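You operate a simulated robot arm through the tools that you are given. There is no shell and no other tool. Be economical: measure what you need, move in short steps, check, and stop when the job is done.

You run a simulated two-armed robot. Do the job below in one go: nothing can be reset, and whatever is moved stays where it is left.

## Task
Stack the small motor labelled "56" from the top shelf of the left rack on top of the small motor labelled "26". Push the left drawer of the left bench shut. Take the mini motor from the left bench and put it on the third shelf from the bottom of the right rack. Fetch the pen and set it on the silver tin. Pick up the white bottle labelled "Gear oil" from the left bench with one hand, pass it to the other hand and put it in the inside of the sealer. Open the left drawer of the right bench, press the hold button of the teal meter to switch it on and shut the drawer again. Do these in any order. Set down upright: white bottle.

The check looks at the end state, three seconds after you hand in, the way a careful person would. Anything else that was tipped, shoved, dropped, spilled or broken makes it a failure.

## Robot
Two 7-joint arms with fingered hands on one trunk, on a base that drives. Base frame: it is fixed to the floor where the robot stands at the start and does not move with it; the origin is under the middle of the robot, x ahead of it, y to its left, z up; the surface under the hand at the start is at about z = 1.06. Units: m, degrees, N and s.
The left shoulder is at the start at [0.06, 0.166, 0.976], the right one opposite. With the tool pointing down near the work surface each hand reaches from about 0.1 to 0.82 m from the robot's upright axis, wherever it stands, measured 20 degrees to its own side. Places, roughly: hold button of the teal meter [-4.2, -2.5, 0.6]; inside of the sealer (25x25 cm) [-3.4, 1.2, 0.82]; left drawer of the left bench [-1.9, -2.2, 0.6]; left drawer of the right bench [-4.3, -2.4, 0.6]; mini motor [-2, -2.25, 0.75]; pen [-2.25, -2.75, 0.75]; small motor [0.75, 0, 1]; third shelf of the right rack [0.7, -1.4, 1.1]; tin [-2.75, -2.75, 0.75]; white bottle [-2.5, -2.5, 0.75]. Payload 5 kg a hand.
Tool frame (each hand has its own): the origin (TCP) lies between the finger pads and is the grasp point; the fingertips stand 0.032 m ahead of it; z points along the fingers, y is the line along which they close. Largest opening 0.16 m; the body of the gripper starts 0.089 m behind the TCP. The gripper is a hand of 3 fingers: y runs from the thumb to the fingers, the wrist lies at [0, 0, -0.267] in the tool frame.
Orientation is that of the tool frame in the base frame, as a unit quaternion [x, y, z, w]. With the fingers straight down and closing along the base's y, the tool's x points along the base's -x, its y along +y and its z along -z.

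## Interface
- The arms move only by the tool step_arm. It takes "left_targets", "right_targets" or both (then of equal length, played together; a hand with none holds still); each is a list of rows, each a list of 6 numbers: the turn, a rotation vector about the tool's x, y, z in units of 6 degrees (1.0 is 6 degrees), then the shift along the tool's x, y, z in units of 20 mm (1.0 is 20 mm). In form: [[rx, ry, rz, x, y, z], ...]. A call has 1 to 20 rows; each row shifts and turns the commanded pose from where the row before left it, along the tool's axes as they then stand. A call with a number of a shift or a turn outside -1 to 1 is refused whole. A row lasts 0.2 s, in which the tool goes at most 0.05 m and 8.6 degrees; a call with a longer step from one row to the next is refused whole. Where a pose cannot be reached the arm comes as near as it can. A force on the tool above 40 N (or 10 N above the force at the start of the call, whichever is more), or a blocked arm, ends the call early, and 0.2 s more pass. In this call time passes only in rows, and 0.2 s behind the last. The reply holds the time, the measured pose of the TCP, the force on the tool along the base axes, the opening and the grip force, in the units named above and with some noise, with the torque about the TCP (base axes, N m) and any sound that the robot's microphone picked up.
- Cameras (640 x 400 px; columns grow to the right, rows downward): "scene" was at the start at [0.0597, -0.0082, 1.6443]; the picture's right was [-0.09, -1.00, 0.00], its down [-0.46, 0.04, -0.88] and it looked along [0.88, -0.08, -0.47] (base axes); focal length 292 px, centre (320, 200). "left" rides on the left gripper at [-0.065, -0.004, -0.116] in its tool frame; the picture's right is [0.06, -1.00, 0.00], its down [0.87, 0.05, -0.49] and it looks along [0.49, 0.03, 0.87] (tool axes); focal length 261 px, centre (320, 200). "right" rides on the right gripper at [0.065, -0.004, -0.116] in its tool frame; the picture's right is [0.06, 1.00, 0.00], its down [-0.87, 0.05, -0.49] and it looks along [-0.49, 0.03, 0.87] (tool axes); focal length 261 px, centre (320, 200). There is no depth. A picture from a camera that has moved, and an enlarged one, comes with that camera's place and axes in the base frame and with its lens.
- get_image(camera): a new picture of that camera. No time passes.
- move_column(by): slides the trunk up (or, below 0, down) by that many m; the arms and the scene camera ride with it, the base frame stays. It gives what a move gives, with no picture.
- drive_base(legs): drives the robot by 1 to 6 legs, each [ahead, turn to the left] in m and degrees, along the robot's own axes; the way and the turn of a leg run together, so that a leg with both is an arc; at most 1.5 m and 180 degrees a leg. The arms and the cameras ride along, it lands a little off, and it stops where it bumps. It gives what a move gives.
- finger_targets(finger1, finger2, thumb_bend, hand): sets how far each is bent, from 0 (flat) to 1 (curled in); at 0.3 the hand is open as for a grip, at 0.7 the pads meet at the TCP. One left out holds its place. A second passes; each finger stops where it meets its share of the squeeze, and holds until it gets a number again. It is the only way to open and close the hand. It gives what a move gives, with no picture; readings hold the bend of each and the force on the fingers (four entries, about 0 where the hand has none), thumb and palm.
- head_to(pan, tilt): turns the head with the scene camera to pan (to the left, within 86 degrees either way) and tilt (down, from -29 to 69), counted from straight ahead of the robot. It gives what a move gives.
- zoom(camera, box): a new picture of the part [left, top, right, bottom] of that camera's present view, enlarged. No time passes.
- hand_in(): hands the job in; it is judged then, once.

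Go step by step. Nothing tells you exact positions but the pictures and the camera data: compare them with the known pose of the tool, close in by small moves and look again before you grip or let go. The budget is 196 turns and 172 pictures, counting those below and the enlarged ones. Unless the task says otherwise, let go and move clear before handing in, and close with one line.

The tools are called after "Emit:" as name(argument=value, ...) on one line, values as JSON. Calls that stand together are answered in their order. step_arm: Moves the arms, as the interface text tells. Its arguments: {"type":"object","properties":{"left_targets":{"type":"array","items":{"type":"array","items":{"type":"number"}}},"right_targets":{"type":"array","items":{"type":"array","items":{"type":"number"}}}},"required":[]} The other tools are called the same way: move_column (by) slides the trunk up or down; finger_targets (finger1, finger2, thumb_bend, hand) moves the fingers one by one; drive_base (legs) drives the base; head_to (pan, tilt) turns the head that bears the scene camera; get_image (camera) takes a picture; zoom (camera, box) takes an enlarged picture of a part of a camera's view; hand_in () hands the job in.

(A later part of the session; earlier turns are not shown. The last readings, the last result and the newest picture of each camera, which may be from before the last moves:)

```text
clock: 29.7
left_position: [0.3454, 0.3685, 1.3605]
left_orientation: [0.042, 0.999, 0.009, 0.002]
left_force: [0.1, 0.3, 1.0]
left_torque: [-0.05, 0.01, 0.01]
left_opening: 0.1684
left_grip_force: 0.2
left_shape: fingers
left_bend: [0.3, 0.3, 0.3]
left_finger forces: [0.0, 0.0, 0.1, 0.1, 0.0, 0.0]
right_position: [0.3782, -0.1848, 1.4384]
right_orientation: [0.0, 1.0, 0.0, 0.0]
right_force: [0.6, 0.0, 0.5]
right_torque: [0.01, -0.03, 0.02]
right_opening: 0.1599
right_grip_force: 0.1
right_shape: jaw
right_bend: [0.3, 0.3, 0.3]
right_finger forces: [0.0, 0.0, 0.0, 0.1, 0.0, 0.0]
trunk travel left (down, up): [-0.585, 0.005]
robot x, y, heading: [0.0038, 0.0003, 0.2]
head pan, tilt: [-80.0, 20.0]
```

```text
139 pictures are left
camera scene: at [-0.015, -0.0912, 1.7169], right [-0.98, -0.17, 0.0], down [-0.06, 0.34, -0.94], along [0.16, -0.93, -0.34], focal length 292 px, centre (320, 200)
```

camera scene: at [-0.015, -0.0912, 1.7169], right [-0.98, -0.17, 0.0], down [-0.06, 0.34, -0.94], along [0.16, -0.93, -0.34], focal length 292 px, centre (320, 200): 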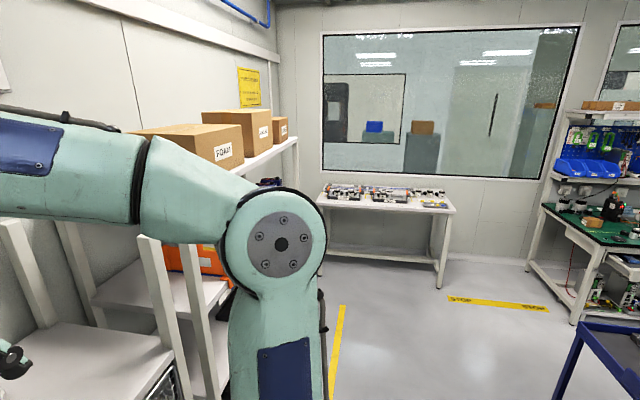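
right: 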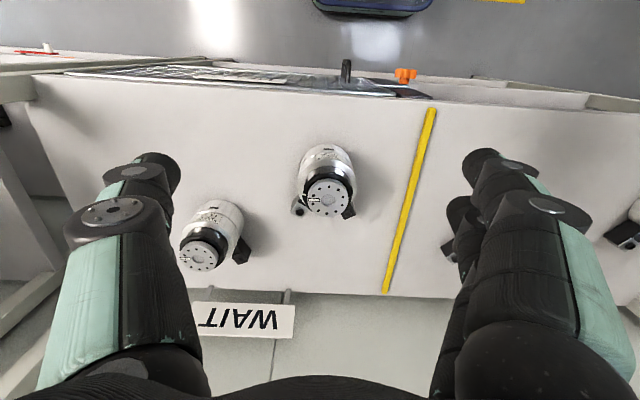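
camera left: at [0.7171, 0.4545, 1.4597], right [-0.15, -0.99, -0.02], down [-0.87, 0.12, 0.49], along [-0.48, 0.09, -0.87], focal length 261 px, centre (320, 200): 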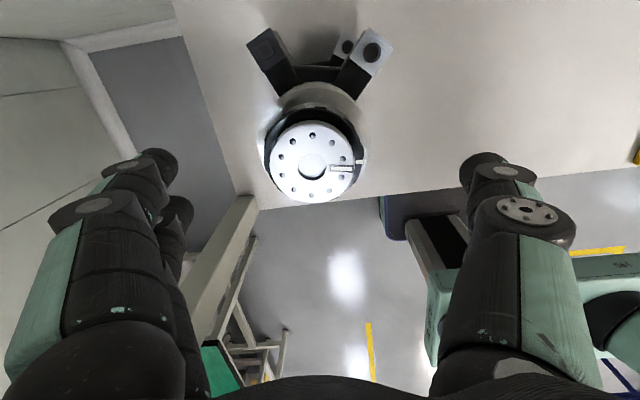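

The stack looks good. Before driving I'll look to the left and right-rear for obstacles.

Emit:
head_to(pan=86, tilt=25)

Emit:
get_image(camera="scene")

```text
clock: 32.2
left_position: [0.3454, 0.3684, 1.361]
left_orientation: [0.042, 0.999, 0.01, 0.0]
left_force: [-0.6, -0.2, -1.0]
left_torque: [0.0, 0.03, 0.0]
left_opening: 0.1682
left_grip_force: 0.0
left_shape: fingers
left_bend: [0.3, 0.3, 0.3]
left_finger forces: [0.0, 0.0, 0.0, 0.1, 0.0, 0.1]
right_position: [0.3775, -0.1856, 1.4387]
right_orientation: [0.0, 1.0, 0.001, 0.0]
right_force: [0.2, 0.0, 0.3]
right_torque: [0.0, -0.01, 0.0]
right_opening: 0.16
right_grip_force: 0.0
right_shape: jaw
right_bend: [0.3, 0.3, 0.3]
right_finger forces: [0.0, 0.1, 0.0, 0.0, 0.0, 0.0]
trunk travel left (down, up): [-0.585, 0.005]
robot x, y, heading: [-0.0024, 0.0034, -0.1]
head pan, tilt: [85.9, 25.0]
```

```text
138 pictures are left
camera scene: at [-0.0247, 0.0924, 1.7088], right [1.0, -0.07, 0.0], down [-0.03, -0.42, -0.91], along [0.06, 0.9, -0.42], focal length 292 px, centre (320, 200)
```

scene: 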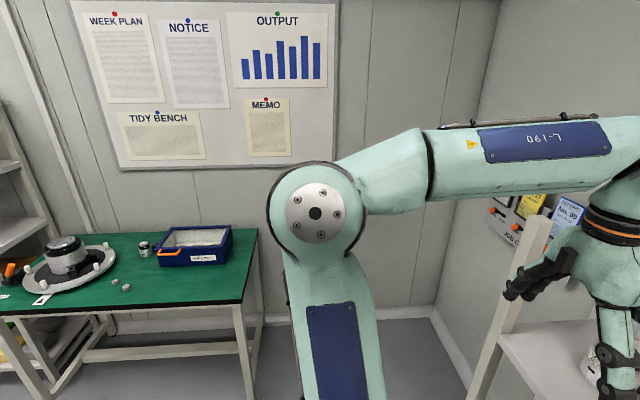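

Space is free; I'll back off and turn right to face the benches.

Emit:
drive_base(legs=[[-0.4, 0], [0, -125]])

Emit:
head_to(pan=0, tilt=22)

Emit:
get_image(camera="scene")

```text
clock: 40.0
left_position: [-0.2791, -0.4913, 1.3597]
left_orientation: [0.898, 0.439, 0.004, 0.008]
left_force: [0.4, -0.3, 0.1]
left_torque: [0.0, 0.02, -0.02]
left_opening: 0.1684
left_grip_force: 0.1
left_shape: fingers
left_bend: [0.3, 0.3, 0.3]
left_finger forces: [0.1, 0.1, 0.0, 0.0, 0.0, 0.0]
right_position: [-0.7611, -0.2144, 1.4387]
right_orientation: [0.88, 0.475, 0.0, 0.0]
right_force: [-0.6, 0.1, 0.5]
right_torque: [0.02, 0.04, -0.04]
right_opening: 0.16
right_grip_force: 0.1
right_shape: jaw
right_bend: [0.3, 0.3, 0.3]
right_finger forces: [0.1, 0.1, 0.0, 0.1, 0.0, 0.1]
trunk travel left (down, up): [-0.585, 0.005]
robot x, y, heading: [-0.3981, 0.0005, -123.4]
head pan, tilt: [85.9, 25.0]
```

```text
clock: 41.6
left_position: [-0.2787, -0.491, 1.3609]
left_orientation: [0.899, 0.438, 0.003, 0.01]
left_force: [-0.2, -0.1, -0.8]
left_torque: [0.01, 0.01, 0.02]
left_opening: 0.1682
left_grip_force: 0.1
left_shape: fingers
left_bend: [0.3, 0.3, 0.3]
left_finger forces: [0.0, 0.0, 0.1, 0.0, 0.0, 0.0]
right_position: [-0.7607, -0.2147, 1.4391]
right_orientation: [0.88, 0.474, 0.001, 0.001]
right_force: [-0.7, 0.5, 0.4]
right_torque: [-0.02, 0.02, 0.0]
right_opening: 0.1599
right_grip_force: 0.0
right_shape: jaw
right_bend: [0.3, 0.3, 0.3]
right_finger forces: [0.0, 0.0, 0.1, 0.1, 0.1, 0.0]
trunk travel left (down, up): [-0.585, 0.005]
robot x, y, heading: [-0.3979, -0.0015, -123.3]
head pan, tilt: [0.0, 22.0]
```

```text
137 pictures are left
camera scene: at [-0.4341, -0.0525, 1.7136], right [-0.84, 0.55, 0.0], down [0.21, 0.31, -0.93], along [-0.51, -0.78, -0.37], focal length 292 px, centre (320, 200)
```

scene: 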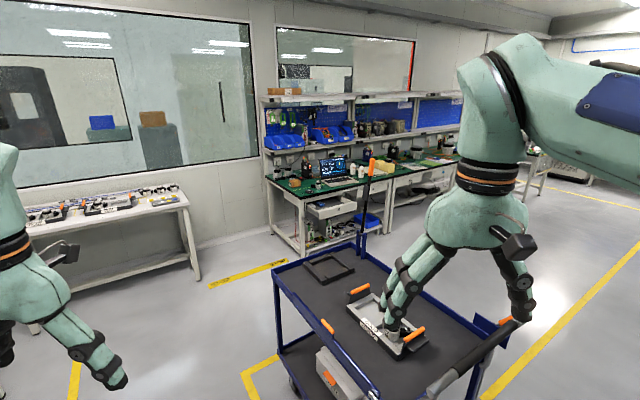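

The blue cart stands at about x −1.53…−0.92, y −1.27…−0.34, so I'll go around its north side: west along y≈0.35, then turn toward the left bench.

Emit:
drive_base(legs=[[0, -101.7], [0.5, 0], [0, 45], [1.45, 0]])

Emit:
get_image(camera="scene")

```text
clock: 57.9
left_position: [-2.5501, -0.009, 1.3605]
left_orientation: [0.999, -0.047, -0.001, 0.009]
left_force: [-0.4, -0.3, -0.3]
left_torque: [-0.01, 0.0, 0.01]
left_opening: 0.1682
left_grip_force: 0.0
left_shape: fingers
left_bend: [0.3, 0.3, 0.3]
left_finger forces: [0.0, 0.0, 0.1, 0.1, 0.0, 0.1]
right_position: [-2.5764, 0.5464, 1.4372]
right_orientation: [1.0, -0.007, 0.001, 0.001]
right_force: [-0.6, 0.2, 0.1]
right_torque: [-0.03, -0.03, 0.02]
right_opening: 0.1598
right_grip_force: 0.0
right_shape: jaw
right_bend: [0.3, 0.3, 0.3]
right_finger forces: [0.0, 0.1, 0.0, 0.0, 0.0, 0.0]
trunk travel left (down, up): [-0.585, 0.005]
robot x, y, heading: [-2.2006, 0.3561, 179.1]
head pan, tilt: [0.0, 22.0]
```

```text
136 pictures are left
camera scene: at [-2.2645, 0.3575, 1.7136], right [0.01, 1.0, 0.0], down [0.37, 0.0, -0.93], along [-0.93, 0.01, -0.37], focal length 292 px, centre (320, 200)
```

scene: 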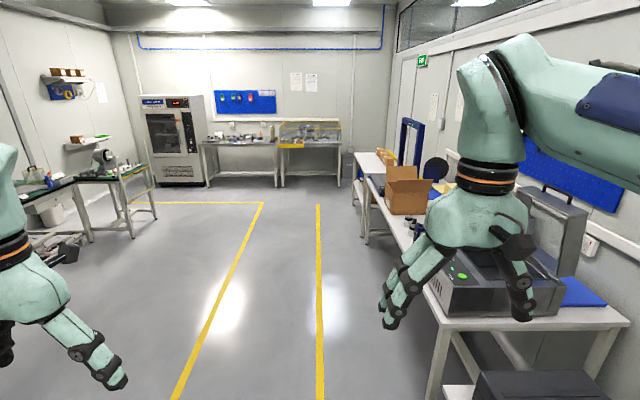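

The sealer with its lid open is ahead right. Now I turn south toward the left bench and approach part way.

Emit:
drive_base(legs=[[0, 90.9], [1.25, 0]])

Emit:
head_to(pan=0, tilt=35)

Emit:
get_image(camera="scene")

```text
clock: 68.1
left_position: [-1.8418, -1.225, 1.3594]
left_orientation: [0.739, 0.674, 0.006, 0.007]
left_force: [0.5, -0.2, 0.6]
left_torque: [0.02, 0.02, 0.02]
left_opening: 0.1684
left_grip_force: 0.1
left_shape: fingers
left_bend: [0.3, 0.3, 0.3]
left_finger forces: [0.0, 0.0, 0.0, 0.0, 0.0, 0.1]
right_position: [-2.3966, -1.2524, 1.438]
right_orientation: [0.711, 0.703, 0.001, 0.001]
right_force: [0.3, 0.4, -0.8]
right_torque: [0.02, -0.01, 0.0]
right_opening: 0.1603
right_grip_force: 0.1
right_shape: jaw
right_bend: [0.3, 0.3, 0.3]
right_finger forces: [0.1, 0.0, 0.0, 0.0, 0.1, 0.1]
trunk travel left (down, up): [-0.585, 0.005]
robot x, y, heading: [-2.207, -0.8769, -90.6]
head pan, tilt: [0.0, 22.0]
```

```text
clock: 68.8
left_position: [-1.8416, -1.2241, 1.3606]
left_orientation: [0.739, 0.674, 0.006, 0.008]
left_force: [0.1, -0.1, -0.1]
left_torque: [0.0, -0.02, 0.04]
left_opening: 0.1683
left_grip_force: 0.0
left_shape: fingers
left_bend: [0.3, 0.3, 0.3]
left_finger forces: [0.0, 0.1, 0.0, 0.1, 0.0, 0.0]
right_position: [-2.3968, -1.2532, 1.4377]
right_orientation: [0.711, 0.703, 0.0, 0.001]
right_force: [0.8, 0.5, 0.4]
right_torque: [0.0, 0.04, -0.01]
right_opening: 0.16
right_grip_force: 0.1
right_shape: jaw
right_bend: [0.3, 0.3, 0.3]
right_finger forces: [0.1, 0.0, 0.1, 0.0, 0.0, 0.1]
trunk travel left (down, up): [-0.585, 0.005]
robot x, y, heading: [-2.2083, -0.8772, -90.5]
head pan, tilt: [0.0, 35.0]
```

```text
135 pictures are left
camera scene: at [-2.2094, -0.9339, 1.6931], right [-1.0, 0.01, 0.0], down [0.0, 0.57, -0.82], along [-0.01, -0.82, -0.57], focal length 292 px, centre (320, 200)
```

scene: 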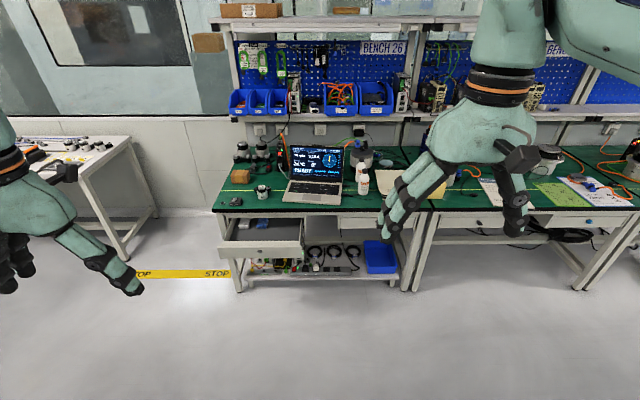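

Emit:
zoom(camera="scene", box=[210, 120, 450, 270])

Emit:
zoom(camera="scene", box=[220, 130, 320, 220])

```text
2.67 times, centred on (330, 195) of scene
camera zoom: at [-2.2094, -0.9339, 1.6931], right [-1.0, 0.01, 0.0], down [0.0, 0.57, -0.82], along [-0.01, -0.82, -0.57], focal length 778 px, centre (293, 213)
```

zoom: 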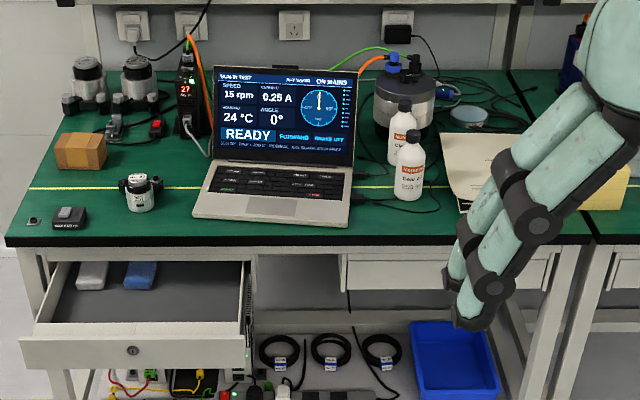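

```text
4.44 times, centred on (270, 175) of scene
camera zoom: at [-2.2094, -0.9339, 1.6931], right [-1.0, 0.01, 0.0], down [0.0, 0.57, -0.82], along [-0.01, -0.82, -0.57], focal length 1296 px, centre (542, 311)
```

zoom: 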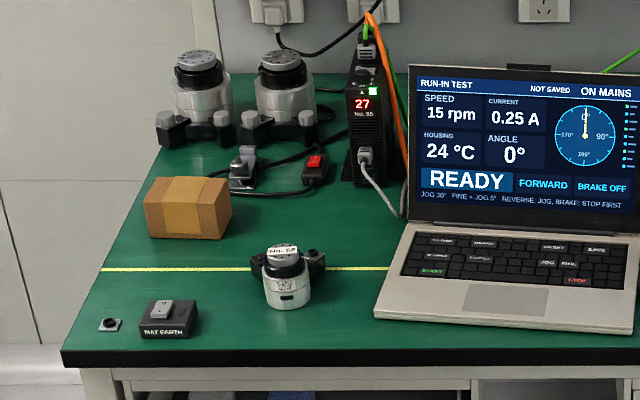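

Left bench spans about x −1.64…−2.79 with front edge y≈−2.18; the mini motor is near (−1.89, −2.33), drawer front near y −2.0. I'll drive closer, lower the trunk and look in detail.

Emit:
drive_base(legs=[[0.55, 0]])

Emit:
move_column(by=-0.3)

Emit:
head_to(pan=-20, tilt=30)

Emit:
get_image(camera="scene")

```text
clock: 72.0
left_position: [-1.8415, -1.7745, 1.3608]
left_orientation: [0.735, 0.677, 0.006, 0.008]
left_force: [0.0, -0.2, 0.4]
left_torque: [0.05, -0.03, 0.02]
left_opening: 0.1682
left_grip_force: 0.0
left_shape: fingers
left_bend: [0.3, 0.3, 0.3]
left_finger forces: [0.0, 0.1, 0.0, 0.0, 0.0, 0.1]
right_position: [-2.3956, -1.8079, 1.4381]
right_orientation: [0.707, 0.708, 0.0, 0.001]
right_force: [-0.1, -0.1, 0.8]
right_torque: [0.06, 0.0, -0.01]
right_opening: 0.1596
right_grip_force: 0.0
right_shape: jaw
right_bend: [0.3, 0.3, 0.3]
right_finger forces: [0.0, 0.1, 0.0, 0.0, 0.0, 0.1]
trunk travel left (down, up): [-0.585, 0.005]
robot x, y, heading: [-2.2103, -1.424, -90.0]
head pan, tilt: [0.0, 35.0]
```

```text
clock: 75.0
left_position: [-1.841, -1.7744, 1.0624]
left_orientation: [0.736, 0.677, 0.006, 0.008]
left_force: [0.1, -0.3, 0.3]
left_torque: [0.0, 0.02, 0.01]
left_opening: 0.168
left_grip_force: 0.0
left_shape: fingers
left_bend: [0.3, 0.3, 0.3]
left_finger forces: [0.0, 0.1, 0.0, 0.0, 0.0, 0.0]
right_position: [-2.3956, -1.8075, 1.1382]
right_orientation: [0.707, 0.707, 0.0, 0.001]
right_force: [-0.1, 0.5, 0.1]
right_torque: [-0.01, -0.03, -0.02]
right_opening: 0.1598
right_grip_force: 0.2
right_shape: jaw
right_bend: [0.3, 0.3, 0.3]
right_finger forces: [0.0, 0.1, 0.0, 0.1, 0.0, 0.0]
trunk travel left (down, up): [-0.285, 0.305]
robot x, y, heading: [-2.2088, -1.4309, -90.2]
head pan, tilt: [0.0, 35.0]
```

```text
clock: 75.8
left_position: [-1.8411, -1.7744, 1.0616]
left_orientation: [0.735, 0.678, 0.006, 0.007]
left_force: [0.4, -0.3, 0.4]
left_torque: [-0.01, 0.0, 0.02]
left_opening: 0.1685
left_grip_force: 0.1
left_shape: fingers
left_bend: [0.3, 0.3, 0.3]
left_finger forces: [0.1, 0.0, 0.0, 0.1, 0.1, 0.0]
right_position: [-2.3953, -1.8068, 1.1385]
right_orientation: [0.707, 0.707, 0.0, 0.001]
right_force: [-0.8, 0.3, -0.4]
right_torque: [-0.02, -0.03, -0.02]
right_opening: 0.1598
right_grip_force: 0.0
right_shape: jaw
right_bend: [0.3, 0.3, 0.3]
right_finger forces: [0.1, 0.0, 0.0, 0.0, 0.1, 0.1]
trunk travel left (down, up): [-0.285, 0.305]
robot x, y, heading: [-2.2089, -1.4292, -90.0]
head pan, tilt: [-20.0, 30.0]
```

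```text
132 pictures are left
camera scene: at [-2.2419, -1.4835, 1.4008], right [-0.94, 0.34, 0.0], down [0.17, 0.47, -0.87], along [-0.3, -0.81, -0.5], focal length 292 px, centre (320, 200)
```

scene: 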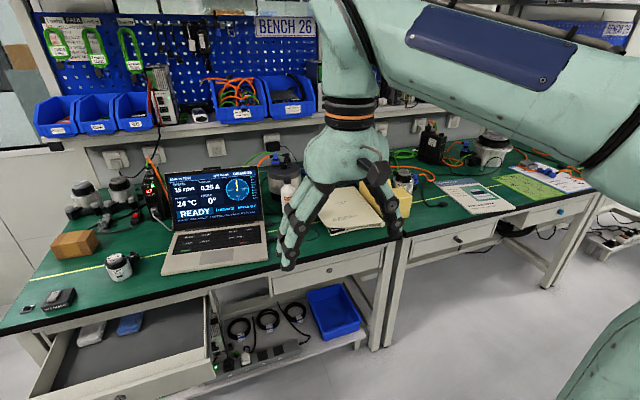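

The right hand blocks the view; moving it to the robot's right and back.

Emit:
step_arm(right_targets=[[0, 0, 0, 0.4, -1, 0], [0, 0, 0, 0.4, -1, 0], [0, 0, 0, 0.4, -1, 0], [0, 0, 0, 0.4, -1, 0], [0, 0, 0, 0.4, -1, 0], [0, 0, 0, 0.4, -1, 0], [0, 0, 0, 0.4, -1, 0], [0, 0, 0, 0.4, -1, 0], [0, 0, 0, 0.4, -1, 0], [0, 0, 0, 0.4, -1, 0], [0, 0, 0, 0.4, -1, 0], [0, 0, 0, 0.4, -1, 0]])

Emit:
head_to(pan=-10, tilt=30)

Emit:
get_image(camera="scene")

Emit:
zoom(camera="scene", box=[220, 130, 420, 260])

```text
clock: 78.5
left_position: [-1.841, -1.773, 1.061]
left_orientation: [0.736, 0.677, 0.006, 0.008]
left_force: [0.5, 0.1, 0.1]
left_torque: [0.0, 0.03, -0.02]
left_opening: 0.1683
left_grip_force: 0.0
left_shape: fingers
left_bend: [0.3, 0.3, 0.3]
left_finger forces: [0.0, 0.0, 0.0, 0.1, 0.0, 0.0]
right_position: [-2.6362, -1.7104, 1.137]
right_orientation: [0.707, 0.707, 0.001, 0.001]
right_force: [1.0, 0.1, 0.1]
right_torque: [0.0, -0.02, 0.03]
right_opening: 0.1601
right_grip_force: 0.1
right_shape: jaw
right_bend: [0.3, 0.3, 0.3]
right_finger forces: [0.0, 0.0, 0.0, 0.0, 0.1, 0.1]
trunk travel left (down, up): [-0.285, 0.305]
robot x, y, heading: [-2.211, -1.4308, -89.8]
head pan, tilt: [-20.0, 30.0]
```

```text
clock: 79.2
left_position: [-1.8415, -1.7742, 1.0605]
left_orientation: [0.736, 0.677, 0.005, 0.008]
left_force: [-0.8, -0.3, -0.1]
left_torque: [0.02, -0.02, -0.01]
left_opening: 0.1681
left_grip_force: 0.1
left_shape: fingers
left_bend: [0.3, 0.3, 0.3]
left_finger forces: [0.0, 0.0, 0.1, 0.0, 0.1, 0.1]
right_position: [-2.6357, -1.7109, 1.1382]
right_orientation: [0.707, 0.707, 0.0, 0.001]
right_force: [0.1, 0.0, 1.0]
right_torque: [0.03, 0.02, 0.05]
right_opening: 0.1599
right_grip_force: 0.1
right_shape: jaw
right_bend: [0.3, 0.3, 0.3]
right_finger forces: [0.0, 0.1, 0.1, 0.0, 0.1, 0.0]
trunk travel left (down, up): [-0.285, 0.305]
robot x, y, heading: [-2.2096, -1.4293, -89.9]
head pan, tilt: [-10.0, 30.0]
```

```text
131 pictures are left
camera scene: at [-2.2269, -1.4875, 1.4008], right [-0.98, 0.17, 0.0], down [0.09, 0.49, -0.87], along [-0.15, -0.85, -0.5], focal length 292 px, centre (320, 200)
```

scene: 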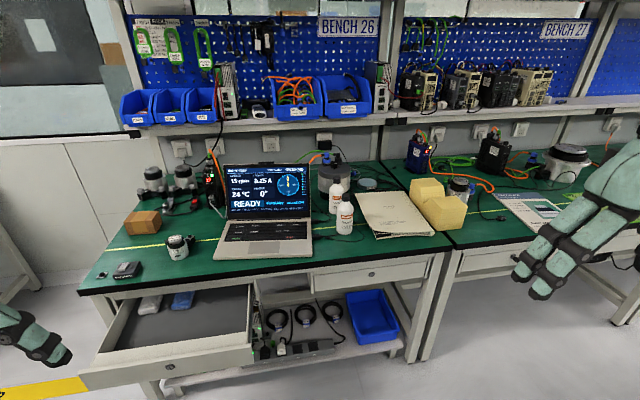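

```text
3.08 times, centred on (320, 195) of scene
camera zoom: at [-2.2269, -1.4875, 1.4008], right [-0.98, 0.17, 0.0], down [0.09, 0.49, -0.87], along [-0.15, -0.85, -0.5], focal length 897 px, centre (320, 215)
```

zoom: 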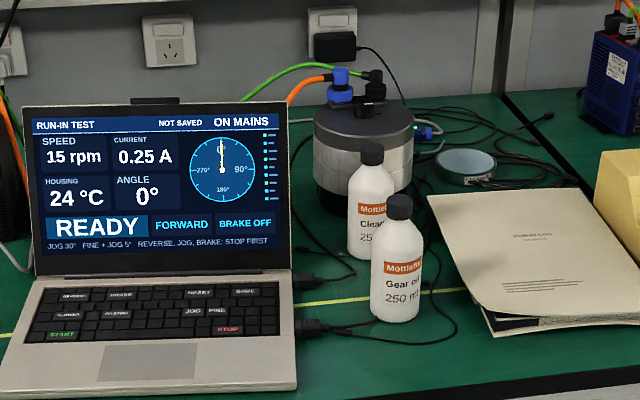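

The front bottle is "Gear oil" (≈(−2.47, −2.36)). First the drawer: I'll make a fist with the left hand, back off a little, and tilt the hand forward-down to push the drawer front (y≈−2.01, z≈0.6).

Emit:
drive_base(legs=[[-0.15, 0]])

Emit:
finger_targets(hand="left", finger1=0.7, finger2=0.7, thumb_bend=0.7)

Emit:
step_arm(left_targets=[[0, -0.94, 0, 0, 0, 0], [0, -0.94, 0, 0, 0, 0], [0, -0.94, 0, 0, 0, 0], [0, -0.94, 0, 0, 0, 0], [0, -0.94, 0, 0, 0, 0], [0, -0.94, 0, 0, 0, 0], [0, -0.94, 0, 0, 0, 0], [0, -0.94, 0, 0, 0, 0], [0, 0, 0, 0.22, -0.13, 1], [0, 0, 0, 0.22, -0.13, 1], [0, 0, 0, 0.22, -0.13, 1], [0, 0, 0, 0.22, -0.13, 1], [0, 0, 0, 0.22, -0.13, 1], [0, 0, 0, 0.22, -0.13, 1], [0, 0, 0, 0.22, -0.13, 1], [0, 0, 0, 0.22, -0.13, 1], [0, 0, 0, 0.22, -0.13, 1], [0, 0, 0, 0.22, -0.13, 1], [0, 0, 0, 0.22, -0.13, 1], [0, 0, 0, 0.22, -0.13, 1]])

Emit:
head_to(pan=15, tilt=40)

Emit:
get_image(camera="scene")

```text
clock: 80.5
left_position: [-1.8411, -1.6199, 1.0609]
left_orientation: [0.735, 0.678, 0.006, 0.009]
left_force: [0.2, 0.0, 0.5]
left_torque: [0.0, -0.01, -0.03]
left_opening: 0.1685
left_grip_force: 0.1
left_shape: fingers
left_bend: [0.3, 0.3, 0.3]
left_finger forces: [0.0, 0.1, 0.1, 0.0, 0.1, 0.0]
right_position: [-2.6353, -1.5583, 1.1374]
right_orientation: [0.707, 0.708, 0.0, 0.001]
right_force: [-0.6, 0.1, -0.2]
right_torque: [-0.05, -0.02, 0.0]
right_opening: 0.1601
right_grip_force: 0.0
right_shape: jaw
right_bend: [0.3, 0.3, 0.3]
right_finger forces: [0.0, 0.1, 0.1, 0.0, 0.0, 0.0]
trunk travel left (down, up): [-0.285, 0.305]
robot x, y, heading: [-2.2098, -1.2789, -90.0]
head pan, tilt: [-10.0, 30.0]
```

```text
clock: 81.5
left_position: [-1.8405, -1.6202, 1.0612]
left_orientation: [0.735, 0.678, 0.006, 0.007]
left_force: [-1.0, 0.2, 0.1]
left_torque: [0.03, -0.02, 0.04]
left_opening: 0.0129
left_grip_force: 0.0
left_shape: fingers
left_bend: [0.7, 0.7, 0.7]
left_finger forces: [0.1, 0.0, 0.1, 0.0, 0.1, 0.0]
right_position: [-2.6357, -1.5593, 1.1384]
right_orientation: [0.707, 0.707, 0.001, 0.001]
right_force: [0.2, 0.2, 0.5]
right_torque: [0.03, -0.02, 0.03]
right_opening: 0.16
right_grip_force: 0.0
right_shape: jaw
right_bend: [0.3, 0.3, 0.3]
right_finger forces: [0.0, 0.1, 0.0, 0.0, 0.0, 0.0]
trunk travel left (down, up): [-0.285, 0.305]
robot x, y, heading: [-2.2115, -1.2756, -89.7]
head pan, tilt: [-10.0, 30.0]
```

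```text
clock: 85.8
left_position: [-1.8773, -1.7525, 0.853]
left_orientation: [0.682, 0.622, -0.278, 0.267]
left_force: [0.4, 0.0, -0.6]
left_torque: [-0.01, 0.03, 0.01]
left_opening: 0.0127
left_grip_force: 0.1
left_shape: fingers
left_bend: [0.7, 0.7, 0.7]
left_finger forces: [0.0, 0.0, 0.1, 0.0, 0.0, 0.1]
right_position: [-2.635, -1.5587, 1.139]
right_orientation: [0.707, 0.707, 0.001, 0.001]
right_force: [1.2, -0.8, -0.7]
right_torque: [0.01, 0.01, -0.01]
right_opening: 0.1599
right_grip_force: 0.1
right_shape: jaw
right_bend: [0.3, 0.3, 0.3]
right_finger forces: [0.0, 0.1, 0.1, 0.0, 0.1, 0.0]
trunk travel left (down, up): [-0.285, 0.305]
robot x, y, heading: [-2.2137, -1.2767, -90.0]
head pan, tilt: [-10.0, 30.0]
```

```text
clock: 86.6
left_position: [-1.8781, -1.7525, 0.8537]
left_orientation: [0.682, 0.623, -0.276, 0.267]
left_force: [-0.5, 0.3, -0.7]
left_torque: [0.01, -0.02, -0.02]
left_opening: 0.0126
left_grip_force: 0.1
left_shape: fingers
left_bend: [0.7, 0.7, 0.7]
left_finger forces: [0.0, 0.1, 0.0, 0.0, 0.0, 0.0]
right_position: [-2.6347, -1.5592, 1.1375]
right_orientation: [0.707, 0.707, 0.001, 0.0]
right_force: [0.5, 1.0, -0.3]
right_torque: [-0.01, -0.02, -0.01]
right_opening: 0.1599
right_grip_force: 0.0
right_shape: jaw
right_bend: [0.3, 0.3, 0.3]
right_finger forces: [0.0, 0.0, 0.0, 0.0, 0.0, 0.0]
trunk travel left (down, up): [-0.285, 0.305]
robot x, y, heading: [-2.2119, -1.2755, -90.0]
head pan, tilt: [15.0, 40.0]
```

```text
129 pictures are left
camera scene: at [-2.1893, -1.3283, 1.3855], right [-0.97, -0.26, 0.0], down [-0.17, 0.62, -0.77], along [0.2, -0.74, -0.64], focal length 292 px, centre (320, 200)
```

scene: 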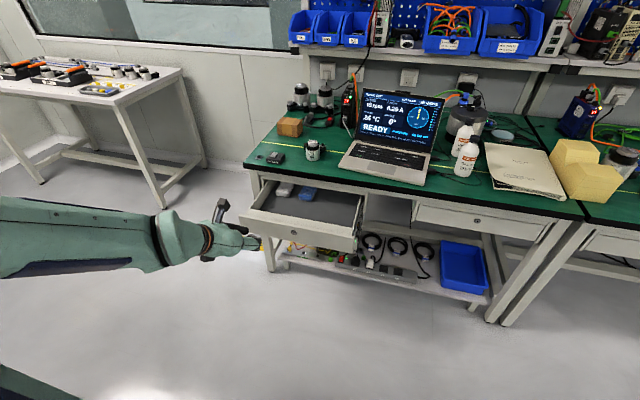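

The fist is heading right; continuing to just before the drawer front.

Emit:
step_arm(left_targets=[[0, 0, 0, 0.2, -0.09, 1], [0, 0, 0, 0.2, -0.09, 1], [0, 0, 0, 0.2, -0.09, 1], [0, 0, 0, 0.2, -0.09, 1], [0, 0, 0, 0.2, -0.09, 1], [0, 0, 0, 0.2, -0.09, 1], [0, 0, 0, 0.2, -0.09, 1], [0, 0, 0, 0.2, -0.09, 1], [0, 0, 0, 0.2, -0.09, 1], [0, 0, 0, 0.2, -0.09, 1], [0, 0, 0, 0.2, -0.09, 1], [0, 0, 0, 0.2, -0.09, 1], [0, 0, 0, 0.2, -0.09, 1], [0, 0, 0, 0.2, -0.09, 1]])

Emit:
get_image(camera="scene")

Emit:
get_image(camera="left")

```text
clock: 89.6
left_position: [-1.9127, -1.9102, 0.6175]
left_orientation: [0.682, 0.622, -0.278, 0.267]
left_force: [0.0, -0.2, -0.1]
left_torque: [0.0, 0.03, 0.0]
left_opening: 0.0127
left_grip_force: 0.1
left_shape: fingers
left_bend: [0.7, 0.7, 0.7]
left_finger forces: [0.0, 0.0, 0.1, 0.1, 0.1, 0.0]
right_position: [-2.6349, -1.5586, 1.1384]
right_orientation: [0.707, 0.707, 0.001, 0.001]
right_force: [-0.6, 0.0, 0.5]
right_torque: [-0.02, 0.0, 0.04]
right_opening: 0.1602
right_grip_force: 0.0
right_shape: jaw
right_bend: [0.3, 0.3, 0.3]
right_finger forces: [0.0, 0.1, 0.0, 0.0, 0.1, 0.0]
trunk travel left (down, up): [-0.285, 0.305]
robot x, y, heading: [-2.2126, -1.2788, -89.8]
head pan, tilt: [15.0, 40.0]
```

```text
128 pictures are left
camera scene: at [-2.1892, -1.3283, 1.3855], right [-0.97, -0.26, 0.0], down [-0.17, 0.62, -0.77], along [0.2, -0.74, -0.64], focal length 292 px, centre (320, 200)
```

scene: 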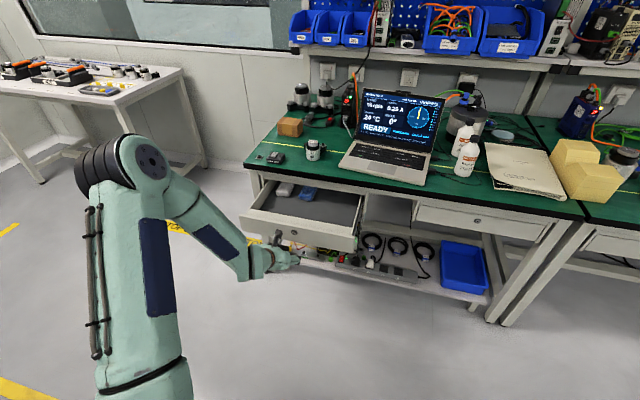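

```text
127 pictures are left
camera left: at [-1.9161, -1.8722, 0.744], right [-0.99, 0.13, -0.06], down [0.14, 0.95, -0.27], along [0.03, -0.28, -0.96], focal length 261 px, centre (320, 200)
```

left: 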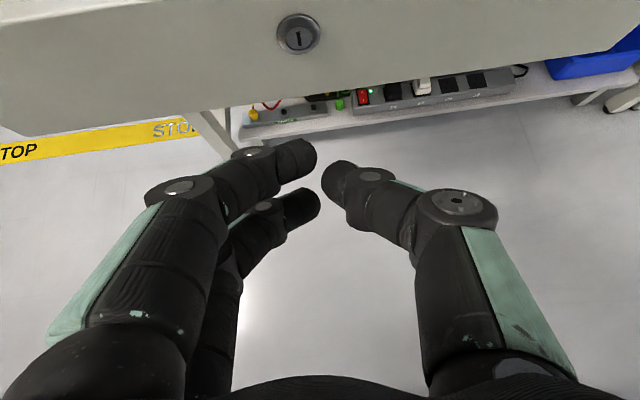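

The drawer panel spans about z 0.58–0.67; I'll raise the fist 25 mm and push forward, watching the force.

Emit:
step_arm(left_targets=[[0, 0, 0, -0.9, 0, -0.9], [0, 0, 0, -0.7, 0, 0.7], [0, 0, 0, -0.7, 0, 0.7], [0, 0, 0, -0.7, 0, 0.7], [0, 0, 0, -0.7, 0, 0.7], [0, 0, 0, -0.7, 0, 0.7], [0, 0, 0, -0.7, 0, 0.7], [0, 0, 0, -0.7, 0, 0.7], [0, 0, 0, -0.7, 0, 0.7], [0, 0, 0, -0.7, 0, 0.7], [0, 0, 0, -0.7, 0, 0.7]])

Emit:
get_image(camera="scene")

Emit:
get_image(camera="left")

```text
clock: 92.0
left_position: [-1.9283, -2.1075, 0.6434]
left_orientation: [0.682, 0.622, -0.277, 0.268]
left_force: [0.6, 0.3, -0.1]
left_torque: [-0.02, 0.0, -0.01]
left_opening: 0.0124
left_grip_force: 0.1
left_shape: fingers
left_bend: [0.7, 0.7, 0.7]
left_finger forces: [0.0, 0.1, 0.0, 0.0, 0.0, 0.1]
right_position: [-2.6354, -1.5598, 1.1381]
right_orientation: [0.708, 0.706, 0.001, 0.0]
right_force: [0.1, 0.0, -0.5]
right_torque: [-0.03, -0.02, 0.0]
right_opening: 0.16
right_grip_force: 0.0
right_shape: jaw
right_bend: [0.3, 0.3, 0.3]
right_finger forces: [0.0, 0.1, 0.0, 0.0, 0.0, 0.1]
trunk travel left (down, up): [-0.285, 0.305]
robot x, y, heading: [-2.2113, -1.2747, -90.1]
head pan, tilt: [15.0, 40.0]
```

```text
126 pictures are left
camera scene: at [-2.1894, -1.3284, 1.3855], right [-0.97, -0.26, 0.0], down [-0.17, 0.62, -0.77], along [0.2, -0.74, -0.64], focal length 292 px, centre (320, 200)
```

scene: 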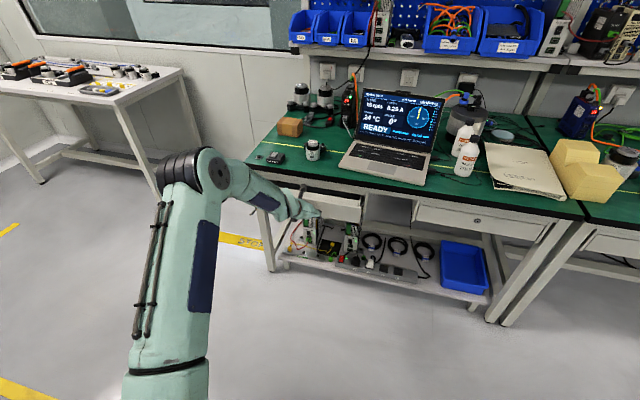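

```text
125 pictures are left
camera left: at [-1.9313, -2.0702, 0.77], right [-0.99, 0.13, -0.06], down [0.14, 0.95, -0.27], along [0.03, -0.28, -0.96], focal length 261 px, centre (320, 200)
```

left: 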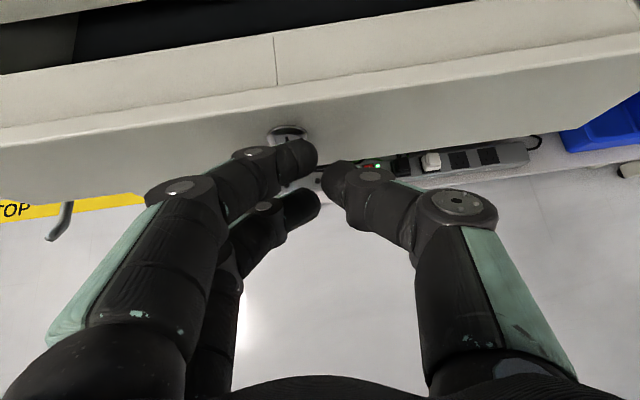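

The drawer is moving in with little force; a few more centimetres.

Emit:
step_arm(left_targets=[[0, 0, 0, -0.5, 0, 0.5], [0, 0, 0, -0.5, 0, 0.5], [0, 0, 0, -0.5, 0, 0.5], [0, 0, 0, -0.3, 0, 0.3], [0, 0, 0, -0.3, 0, 0.3], [0, 0, 0, -0.3, 0, 0.3]])

Emit:
get_image(camera="left")

Emit:
zoom(camera="scene", box=[220, 150, 420, 280])

```text
clock: 93.4
left_position: [-1.9321, -2.1737, 0.6449]
left_orientation: [0.68, 0.623, -0.277, 0.268]
left_force: [-0.7, -0.8, 0.6]
left_torque: [0.01, 0.02, 0.0]
left_opening: 0.0122
left_grip_force: 0.0
left_shape: fingers
left_bend: [0.7, 0.7, 0.7]
left_finger forces: [0.0, 0.0, 0.0, 0.0, 0.1, 0.1]
right_position: [-2.6341, -1.5583, 1.138]
right_orientation: [0.707, 0.707, 0.0, 0.0]
right_force: [0.3, -0.2, 0.1]
right_torque: [0.02, -0.01, -0.01]
right_opening: 0.1599
right_grip_force: 0.1
right_shape: jaw
right_bend: [0.3, 0.3, 0.3]
right_finger forces: [0.0, 0.1, 0.0, 0.0, 0.0, 0.0]
trunk travel left (down, up): [-0.285, 0.305]
robot x, y, heading: [-2.2114, -1.2777, -90.0]
head pan, tilt: [15.0, 40.0]
```

```text
124 pictures are left
camera left: at [-1.9364, -2.137, 0.7704], right [-0.99, 0.12, -0.06], down [0.14, 0.95, -0.27], along [0.03, -0.28, -0.96], focal length 261 px, centre (320, 200)
```

left: 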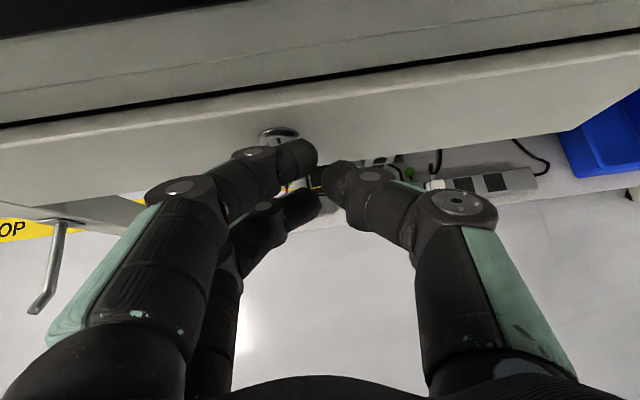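

```text
3.08 times, centred on (320, 215) of scene
camera zoom: at [-2.1894, -1.3284, 1.3855], right [-0.97, -0.26, 0.0], down [-0.17, 0.62, -0.77], along [0.2, -0.74, -0.64], focal length 897 px, centre (320, 154)
```

zoom: 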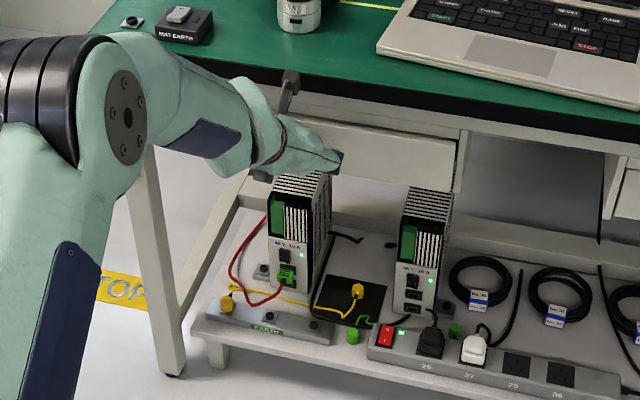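

Still a small gap; pushing in small steps until it stops.

Emit:
step_arm(left_targets=[[0, 0, 0, -0.2, 0, 0.2], [0, 0, 0, -0.2, 0, 0.2], [0, 0, 0, -0.2, 0, 0.2], [0, 0, 0, -0.15, 0, 0.15], [0, 0, 0, -0.15, 0, 0.15]])

Emit:
get_image(camera="left")

```text
clock: 94.8
left_position: [-1.9324, -2.1928, 0.6381]
left_orientation: [0.682, 0.626, -0.272, 0.264]
left_force: [1.5, 13.3, 1.7]
left_torque: [0.04, 0.01, -0.01]
left_opening: 0.0075
left_grip_force: 6.8
left_shape: fingers
left_bend: [0.73, 0.7, 0.7]
left_finger forces: [13.6, 0.0, 0.0, 0.0, 0.0, 0.0]
right_position: [-2.6358, -1.5584, 1.1389]
right_orientation: [0.707, 0.707, 0.001, 0.0]
right_force: [-0.7, 0.5, -0.3]
right_torque: [0.02, -0.02, 0.0]
right_opening: 0.1598
right_grip_force: 0.2
right_shape: jaw
right_bend: [0.3, 0.3, 0.3]
right_finger forces: [0.0, 0.1, 0.0, 0.0, 0.1, 0.0]
trunk travel left (down, up): [-0.285, 0.305]
robot x, y, heading: [-2.2075, -1.2759, -89.6]
head pan, tilt: [15.0, 40.0]
stopped in row 5 (left hand): the force on the tool passed its limit at 42 N (the readings are from after the stop); the commanded pose is now the measured one
```

```text
122 pictures are left
camera left: at [-1.9359, -2.1583, 0.7652], right [-0.99, 0.12, -0.06], down [0.13, 0.96, -0.26], along [0.03, -0.26, -0.96], focal length 261 px, centre (320, 200)
```

left: 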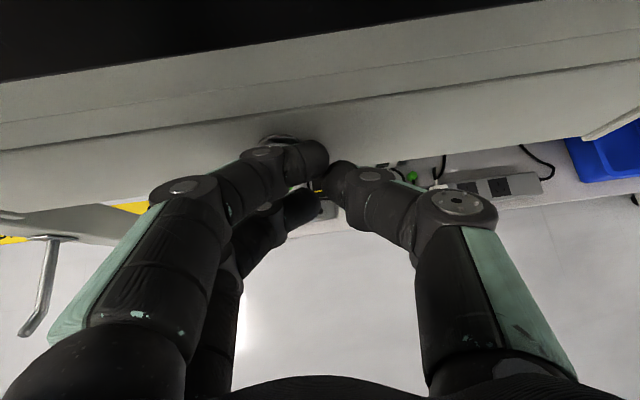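

The drawer hit its stop and the gap is gone. Backing the hand off and checking.

Emit:
step_arm(left_targets=[[0, 0, 0, 0.4, 0, -0.4], [0, 0, 0, 0.7, 0, -0.7], [0, 0, 0, 0.7, 0, -0.7], [0, 0, 0, 0.7, 0, -0.7], [0, 0, 0, 0.7, 0, -0.7], [0, 0, 0, 0.7, 0, -0.7], [0, 0, 0, 0.7, 0, -0.7], [0, 0, 0, 0.7, 0, -0.7], [0, 0, 0, 0, 0, -1], [0, 0, 0, 0, 0, -1], [0, 0, 0, 0, 0, -1], [0, 0, 0, 0, 0, -1], [0, 0, 0, 0, 0, -1], [0, 0, 0, 0, 0, -1], [0, 0, 0, 0, 0, -1], [0, 0, 0, 0, 0, -1], [0, 0, 0, 0, 0, -1], [0, 0, 0, 0, 0, -1]])

Emit:
zoom(camera="scene", box=[220, 80, 540, 280])

```text
clock: 98.6
left_position: [-1.9136, -1.9046, 0.7806]
left_orientation: [0.681, 0.625, -0.274, 0.265]
left_force: [0.1, -0.1, -0.6]
left_torque: [-0.02, -0.04, 0.0]
left_opening: 0.012
left_grip_force: 0.0
left_shape: fingers
left_bend: [0.7, 0.7, 0.7]
left_finger forces: [0.0, 0.0, 0.0, 0.0, 0.0, 0.0]
right_position: [-2.6351, -1.5568, 1.1387]
right_orientation: [0.707, 0.708, 0.001, 0.001]
right_force: [-0.1, -0.4, -0.5]
right_torque: [-0.03, 0.01, -0.01]
right_opening: 0.1598
right_grip_force: 0.0
right_shape: jaw
right_bend: [0.3, 0.3, 0.3]
right_finger forces: [0.0, 0.0, 0.1, 0.0, 0.0, 0.0]
trunk travel left (down, up): [-0.285, 0.305]
robot x, y, heading: [-2.2127, -1.2764, -89.7]
head pan, tilt: [15.0, 40.0]
```

```text
2.00 times, centred on (380, 180) of scene
camera zoom: at [-2.189, -1.3275, 1.3855], right [-0.96, -0.27, 0.0], down [-0.17, 0.62, -0.77], along [0.2, -0.74, -0.64], focal length 583 px, centre (200, 240)
```

zoom: 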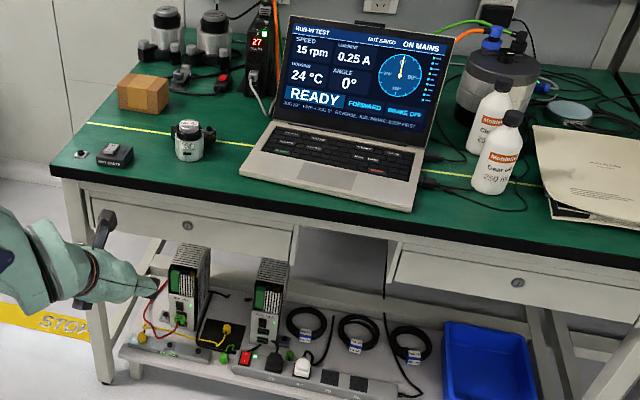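

Drawer is shut. The pen must be hidden behind the laptop, so I'll straighten and retract the left hand, raise the trunk, and drive nearer to look with the right hand camera.

Emit:
step_arm(left_targets=[[0, 0, 0, 0, 0, -1], [0, 0, 0, 0, 0, -1], [0, 0, 0, 0, 0, -1], [0, 0, 0, 0, 0, -1], [0, 0, 0, 0, 0, -1], [0, 0, 0, 0, 0, -1], [0, 0, 0, 0, 0, -1], [0, 0, 0, 0, 0, -1], [0, 0.94, 0, 0, 0, 0], [0, 0.94, 0, 0, 0, 0], [0, 0.94, 0, 0, 0, 0], [0, 0.94, 0, 0, 0, 0], [0, 0.94, 0, 0, 0, 0], [0, 0.94, 0, 0, 0, 0], [0, 0.94, 0, 0, 0, 0], [0, 0.94, 0, 0, 0, 0], [0, 0, 0, 1, 0, -0.5], [0, 0, 0, 1, 0, -0.5], [0, 0, 0, 1, 0, -0.5], [0, 0, 0, 1, 0, -0.5]])

Emit:
move_column(by=0.28)

Emit:
drive_base(legs=[[0.45, 0]])

Emit:
head_to(pan=0, tilt=45)

Emit:
get_image(camera="scene")

```text
clock: 102.8
left_position: [-1.9029, -1.728, 0.9215]
left_orientation: [0.734, 0.678, -0.006, 0.034]
left_force: [-0.9, 0.8, 0.4]
left_torque: [0.04, -0.13, 0.0]
left_opening: 0.0123
left_grip_force: 0.1
left_shape: fingers
left_bend: [0.7, 0.7, 0.7]
left_finger forces: [0.1, 0.0, 0.0, 0.0, 0.0, 0.1]
left hand out of reach, approached as far as the arm can: row 13, 14, 20
right_position: [-2.6373, -1.5591, 1.1378]
right_orientation: [0.707, 0.708, 0.002, 0.001]
right_force: [-1.0, -0.2, 0.3]
right_torque: [0.0, -0.08, 0.02]
right_opening: 0.1599
right_grip_force: 0.0
right_shape: jaw
right_bend: [0.3, 0.3, 0.3]
right_finger forces: [0.0, 0.1, 0.0, 0.0, 0.1, 0.1]
trunk travel left (down, up): [-0.285, 0.305]
robot x, y, heading: [-2.2073, -1.2752, -89.6]
head pan, tilt: [15.0, 40.0]
```

```text
clock: 105.6
left_position: [-1.9023, -1.7284, 1.2]
left_orientation: [0.735, 0.677, -0.007, 0.033]
left_force: [-0.2, -0.3, 0.3]
left_torque: [0.0, 0.01, -0.01]
left_opening: 0.012
left_grip_force: 0.1
left_shape: fingers
left_bend: [0.7, 0.7, 0.7]
left_finger forces: [0.0, 0.0, 0.0, 0.1, 0.0, 0.0]
right_position: [-2.6351, -1.5599, 1.4177]
right_orientation: [0.706, 0.708, 0.001, 0.001]
right_force: [1.1, 0.7, -0.2]
right_torque: [0.02, -0.01, -0.01]
right_opening: 0.1601
right_grip_force: 0.0
right_shape: jaw
right_bend: [0.3, 0.3, 0.3]
right_finger forces: [0.0, 0.1, 0.0, 0.1, 0.0, 0.0]
trunk travel left (down, up): [-0.565, 0.025]
robot x, y, heading: [-2.2123, -1.2763, -89.5]
head pan, tilt: [15.0, 40.0]
```

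```text
clock: 108.3
left_position: [-1.899, -2.1725, 1.1992]
left_orientation: [0.735, 0.678, -0.007, 0.032]
left_force: [1.0, -0.6, -0.4]
left_torque: [0.04, -0.01, 0.02]
left_opening: 0.0122
left_grip_force: 0.0
left_shape: fingers
left_bend: [0.7, 0.7, 0.7]
left_finger forces: [0.0, 0.0, 0.1, 0.1, 0.1, 0.0]
right_position: [-2.6324, -2.0023, 1.4176]
right_orientation: [0.707, 0.707, 0.001, 0.001]
right_force: [0.2, -0.3, 0.6]
right_torque: [0.01, 0.0, 0.03]
right_opening: 0.1599
right_grip_force: 0.0
right_shape: jaw
right_bend: [0.3, 0.3, 0.3]
right_finger forces: [0.1, 0.0, 0.1, 0.1, 0.0, 0.1]
trunk travel left (down, up): [-0.565, 0.025]
robot x, y, heading: [-2.2067, -1.7181, -89.5]
head pan, tilt: [15.0, 40.0]
```

```text
clock: 109.1
left_position: [-1.8993, -2.1725, 1.1995]
left_orientation: [0.735, 0.677, -0.007, 0.032]
left_force: [-0.1, -0.2, 0.2]
left_torque: [0.0, -0.01, -0.01]
left_opening: 0.0121
left_grip_force: 0.1
left_shape: fingers
left_bend: [0.7, 0.7, 0.7]
left_finger forces: [0.0, 0.0, 0.0, 0.0, 0.1, 0.0]
right_position: [-2.6322, -2.0015, 1.4189]
right_orientation: [0.707, 0.707, 0.0, 0.002]
right_force: [0.3, 0.1, 1.3]
right_torque: [0.03, 0.02, -0.02]
right_opening: 0.16
right_grip_force: 0.0
right_shape: jaw
right_bend: [0.3, 0.3, 0.3]
right_finger forces: [0.0, 0.1, 0.0, 0.0, 0.0, 0.1]
trunk travel left (down, up): [-0.565, 0.025]
robot x, y, heading: [-2.207, -1.7175, -89.7]
head pan, tilt: [0.0, 45.0]
```

```text
120 pictures are left
camera scene: at [-2.208, -1.7695, 1.6582], right [-1.0, -0.01, 0.0], down [0.0, 0.71, -0.71], along [0.0, -0.71, -0.71], focal length 292 px, centre (320, 200)
```

scene: 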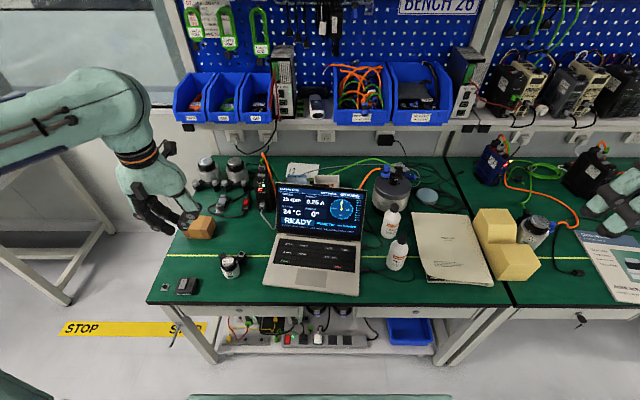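

Emit:
zoom(camera="scene", box=[260, 120, 460, 220])

Emit:
get_image(camera="right")

```text
3.20 times, centred on (360, 170) of scene
camera zoom: at [-2.208, -1.7695, 1.6582], right [-1.0, -0.01, 0.0], down [0.0, 0.71, -0.71], along [0.0, -0.71, -0.71], focal length 933 px, centre (192, 296)
```

zoom: 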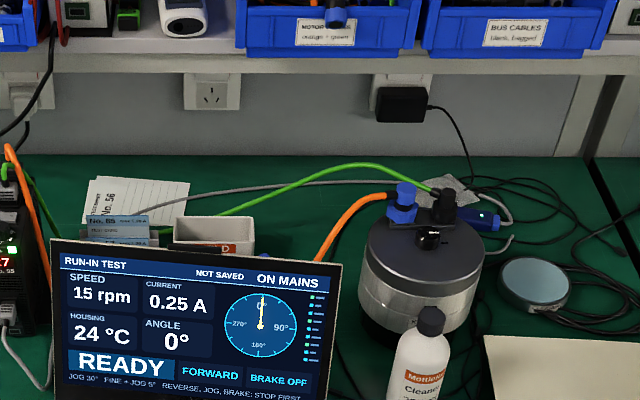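

```text
118 pictures are left
camera right: at [-2.6368, -1.9362, 1.5349], right [1.0, 0.06, 0.0], down [0.05, -0.87, 0.49], along [0.03, -0.49, -0.87], focal length 261 px, centre (320, 200)
```

right: 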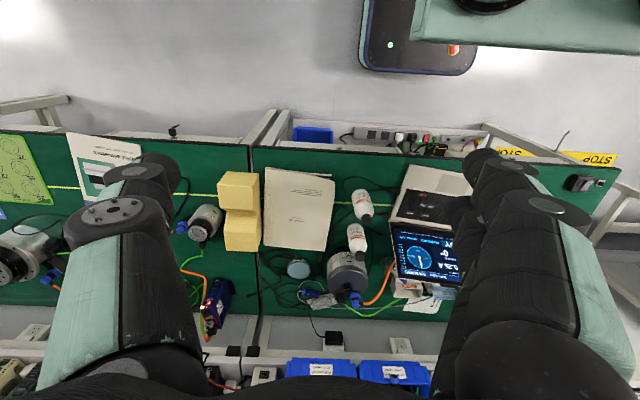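

Emit:
zoom(camera="right", box=[270, 220, 460, 340])

```text
3.33 times, centred on (365, 280) of right
camera zoom: at [-2.6368, -1.9362, 1.5349], right [1.0, 0.06, 0.0], down [0.05, -0.87, 0.49], along [0.03, -0.49, -0.87], focal length 869 px, centre (170, -67)
```

zoom: 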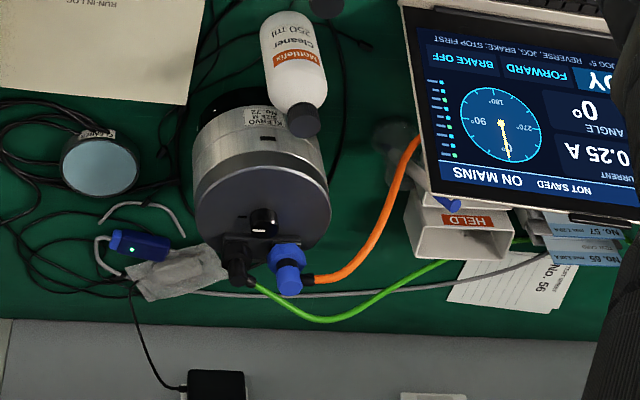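

A small bin with something blue in it sits behind the laptop. I'll move the right hand over to look down behind the screen.

Emit:
step_arm(right_targets=[[0, 0, 0, -0.8, 0.97, 0], [0, 0, 0, -0.8, 0.97, 0], [0, 0, 0, -0.8, 0.97, 0], [0, 0, 0, -0.8, 0.97, 0], [0, 0, 0, -0.8, 0.97, 0], [0, 0, 0, -0.8, 0.97, 0], [0, 0, 0, -0.8, 0.97, 0], [0, 0, 0, -0.8, 0.97, 0], [0, 0, 0, -0.8, 0.97, 0], [0, 0, 0, -0.8, 0.97, 0], [0, 0, 0, -0.8, 0.97, 0], [0, 0, 0, -0.8, 0.97, 0], [0, 0, 0, -0.8, 0.97, 0], [0, 0, 0, -0.8, 0.97, 0], [0, 0, 0, -0.8, 0.97, 0], [0, 0, 0, -0.8, 0.97, 0], [0, 0, 0, -0.8, 0.97, 0]])

Emit:
get_image(camera="right")

```text
clock: 112.7
left_position: [-1.8989, -2.1725, 1.199]
left_orientation: [0.736, 0.677, -0.008, 0.032]
left_force: [0.3, -0.1, -0.1]
left_torque: [0.02, -0.01, 0.0]
left_opening: 0.0122
left_grip_force: 0.0
left_shape: fingers
left_bend: [0.7, 0.7, 0.7]
left_finger forces: [0.0, 0.0, 0.0, 0.1, 0.0, 0.0]
right_position: [-2.3017, -2.2747, 1.4177]
right_orientation: [0.707, 0.707, 0.001, 0.0]
right_force: [1.3, -0.7, 0.7]
right_torque: [0.03, 0.01, 0.01]
right_opening: 0.1598
right_grip_force: 0.1
right_shape: jaw
right_bend: [0.3, 0.3, 0.3]
right_finger forces: [0.1, 0.0, 0.0, 0.1, 0.0, 0.0]
trunk travel left (down, up): [-0.565, 0.025]
robot x, y, heading: [-2.2065, -1.7206, -89.6]
head pan, tilt: [0.0, 45.0]
```

```text
116 pictures are left
camera right: at [-2.3061, -2.2095, 1.5346], right [1.0, 0.06, 0.0], down [0.05, -0.87, 0.49], along [0.03, -0.49, -0.87], focal length 261 px, centre (320, 200)
```

right: 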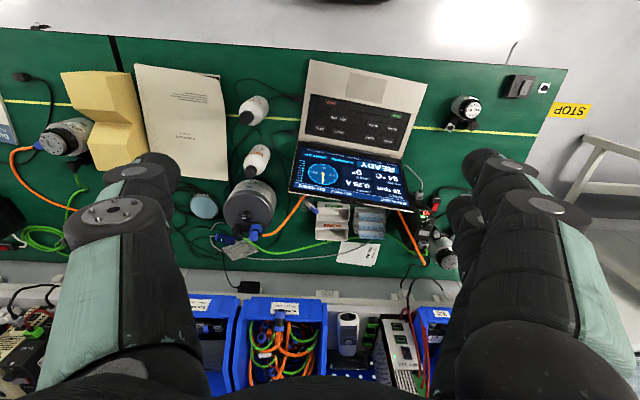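

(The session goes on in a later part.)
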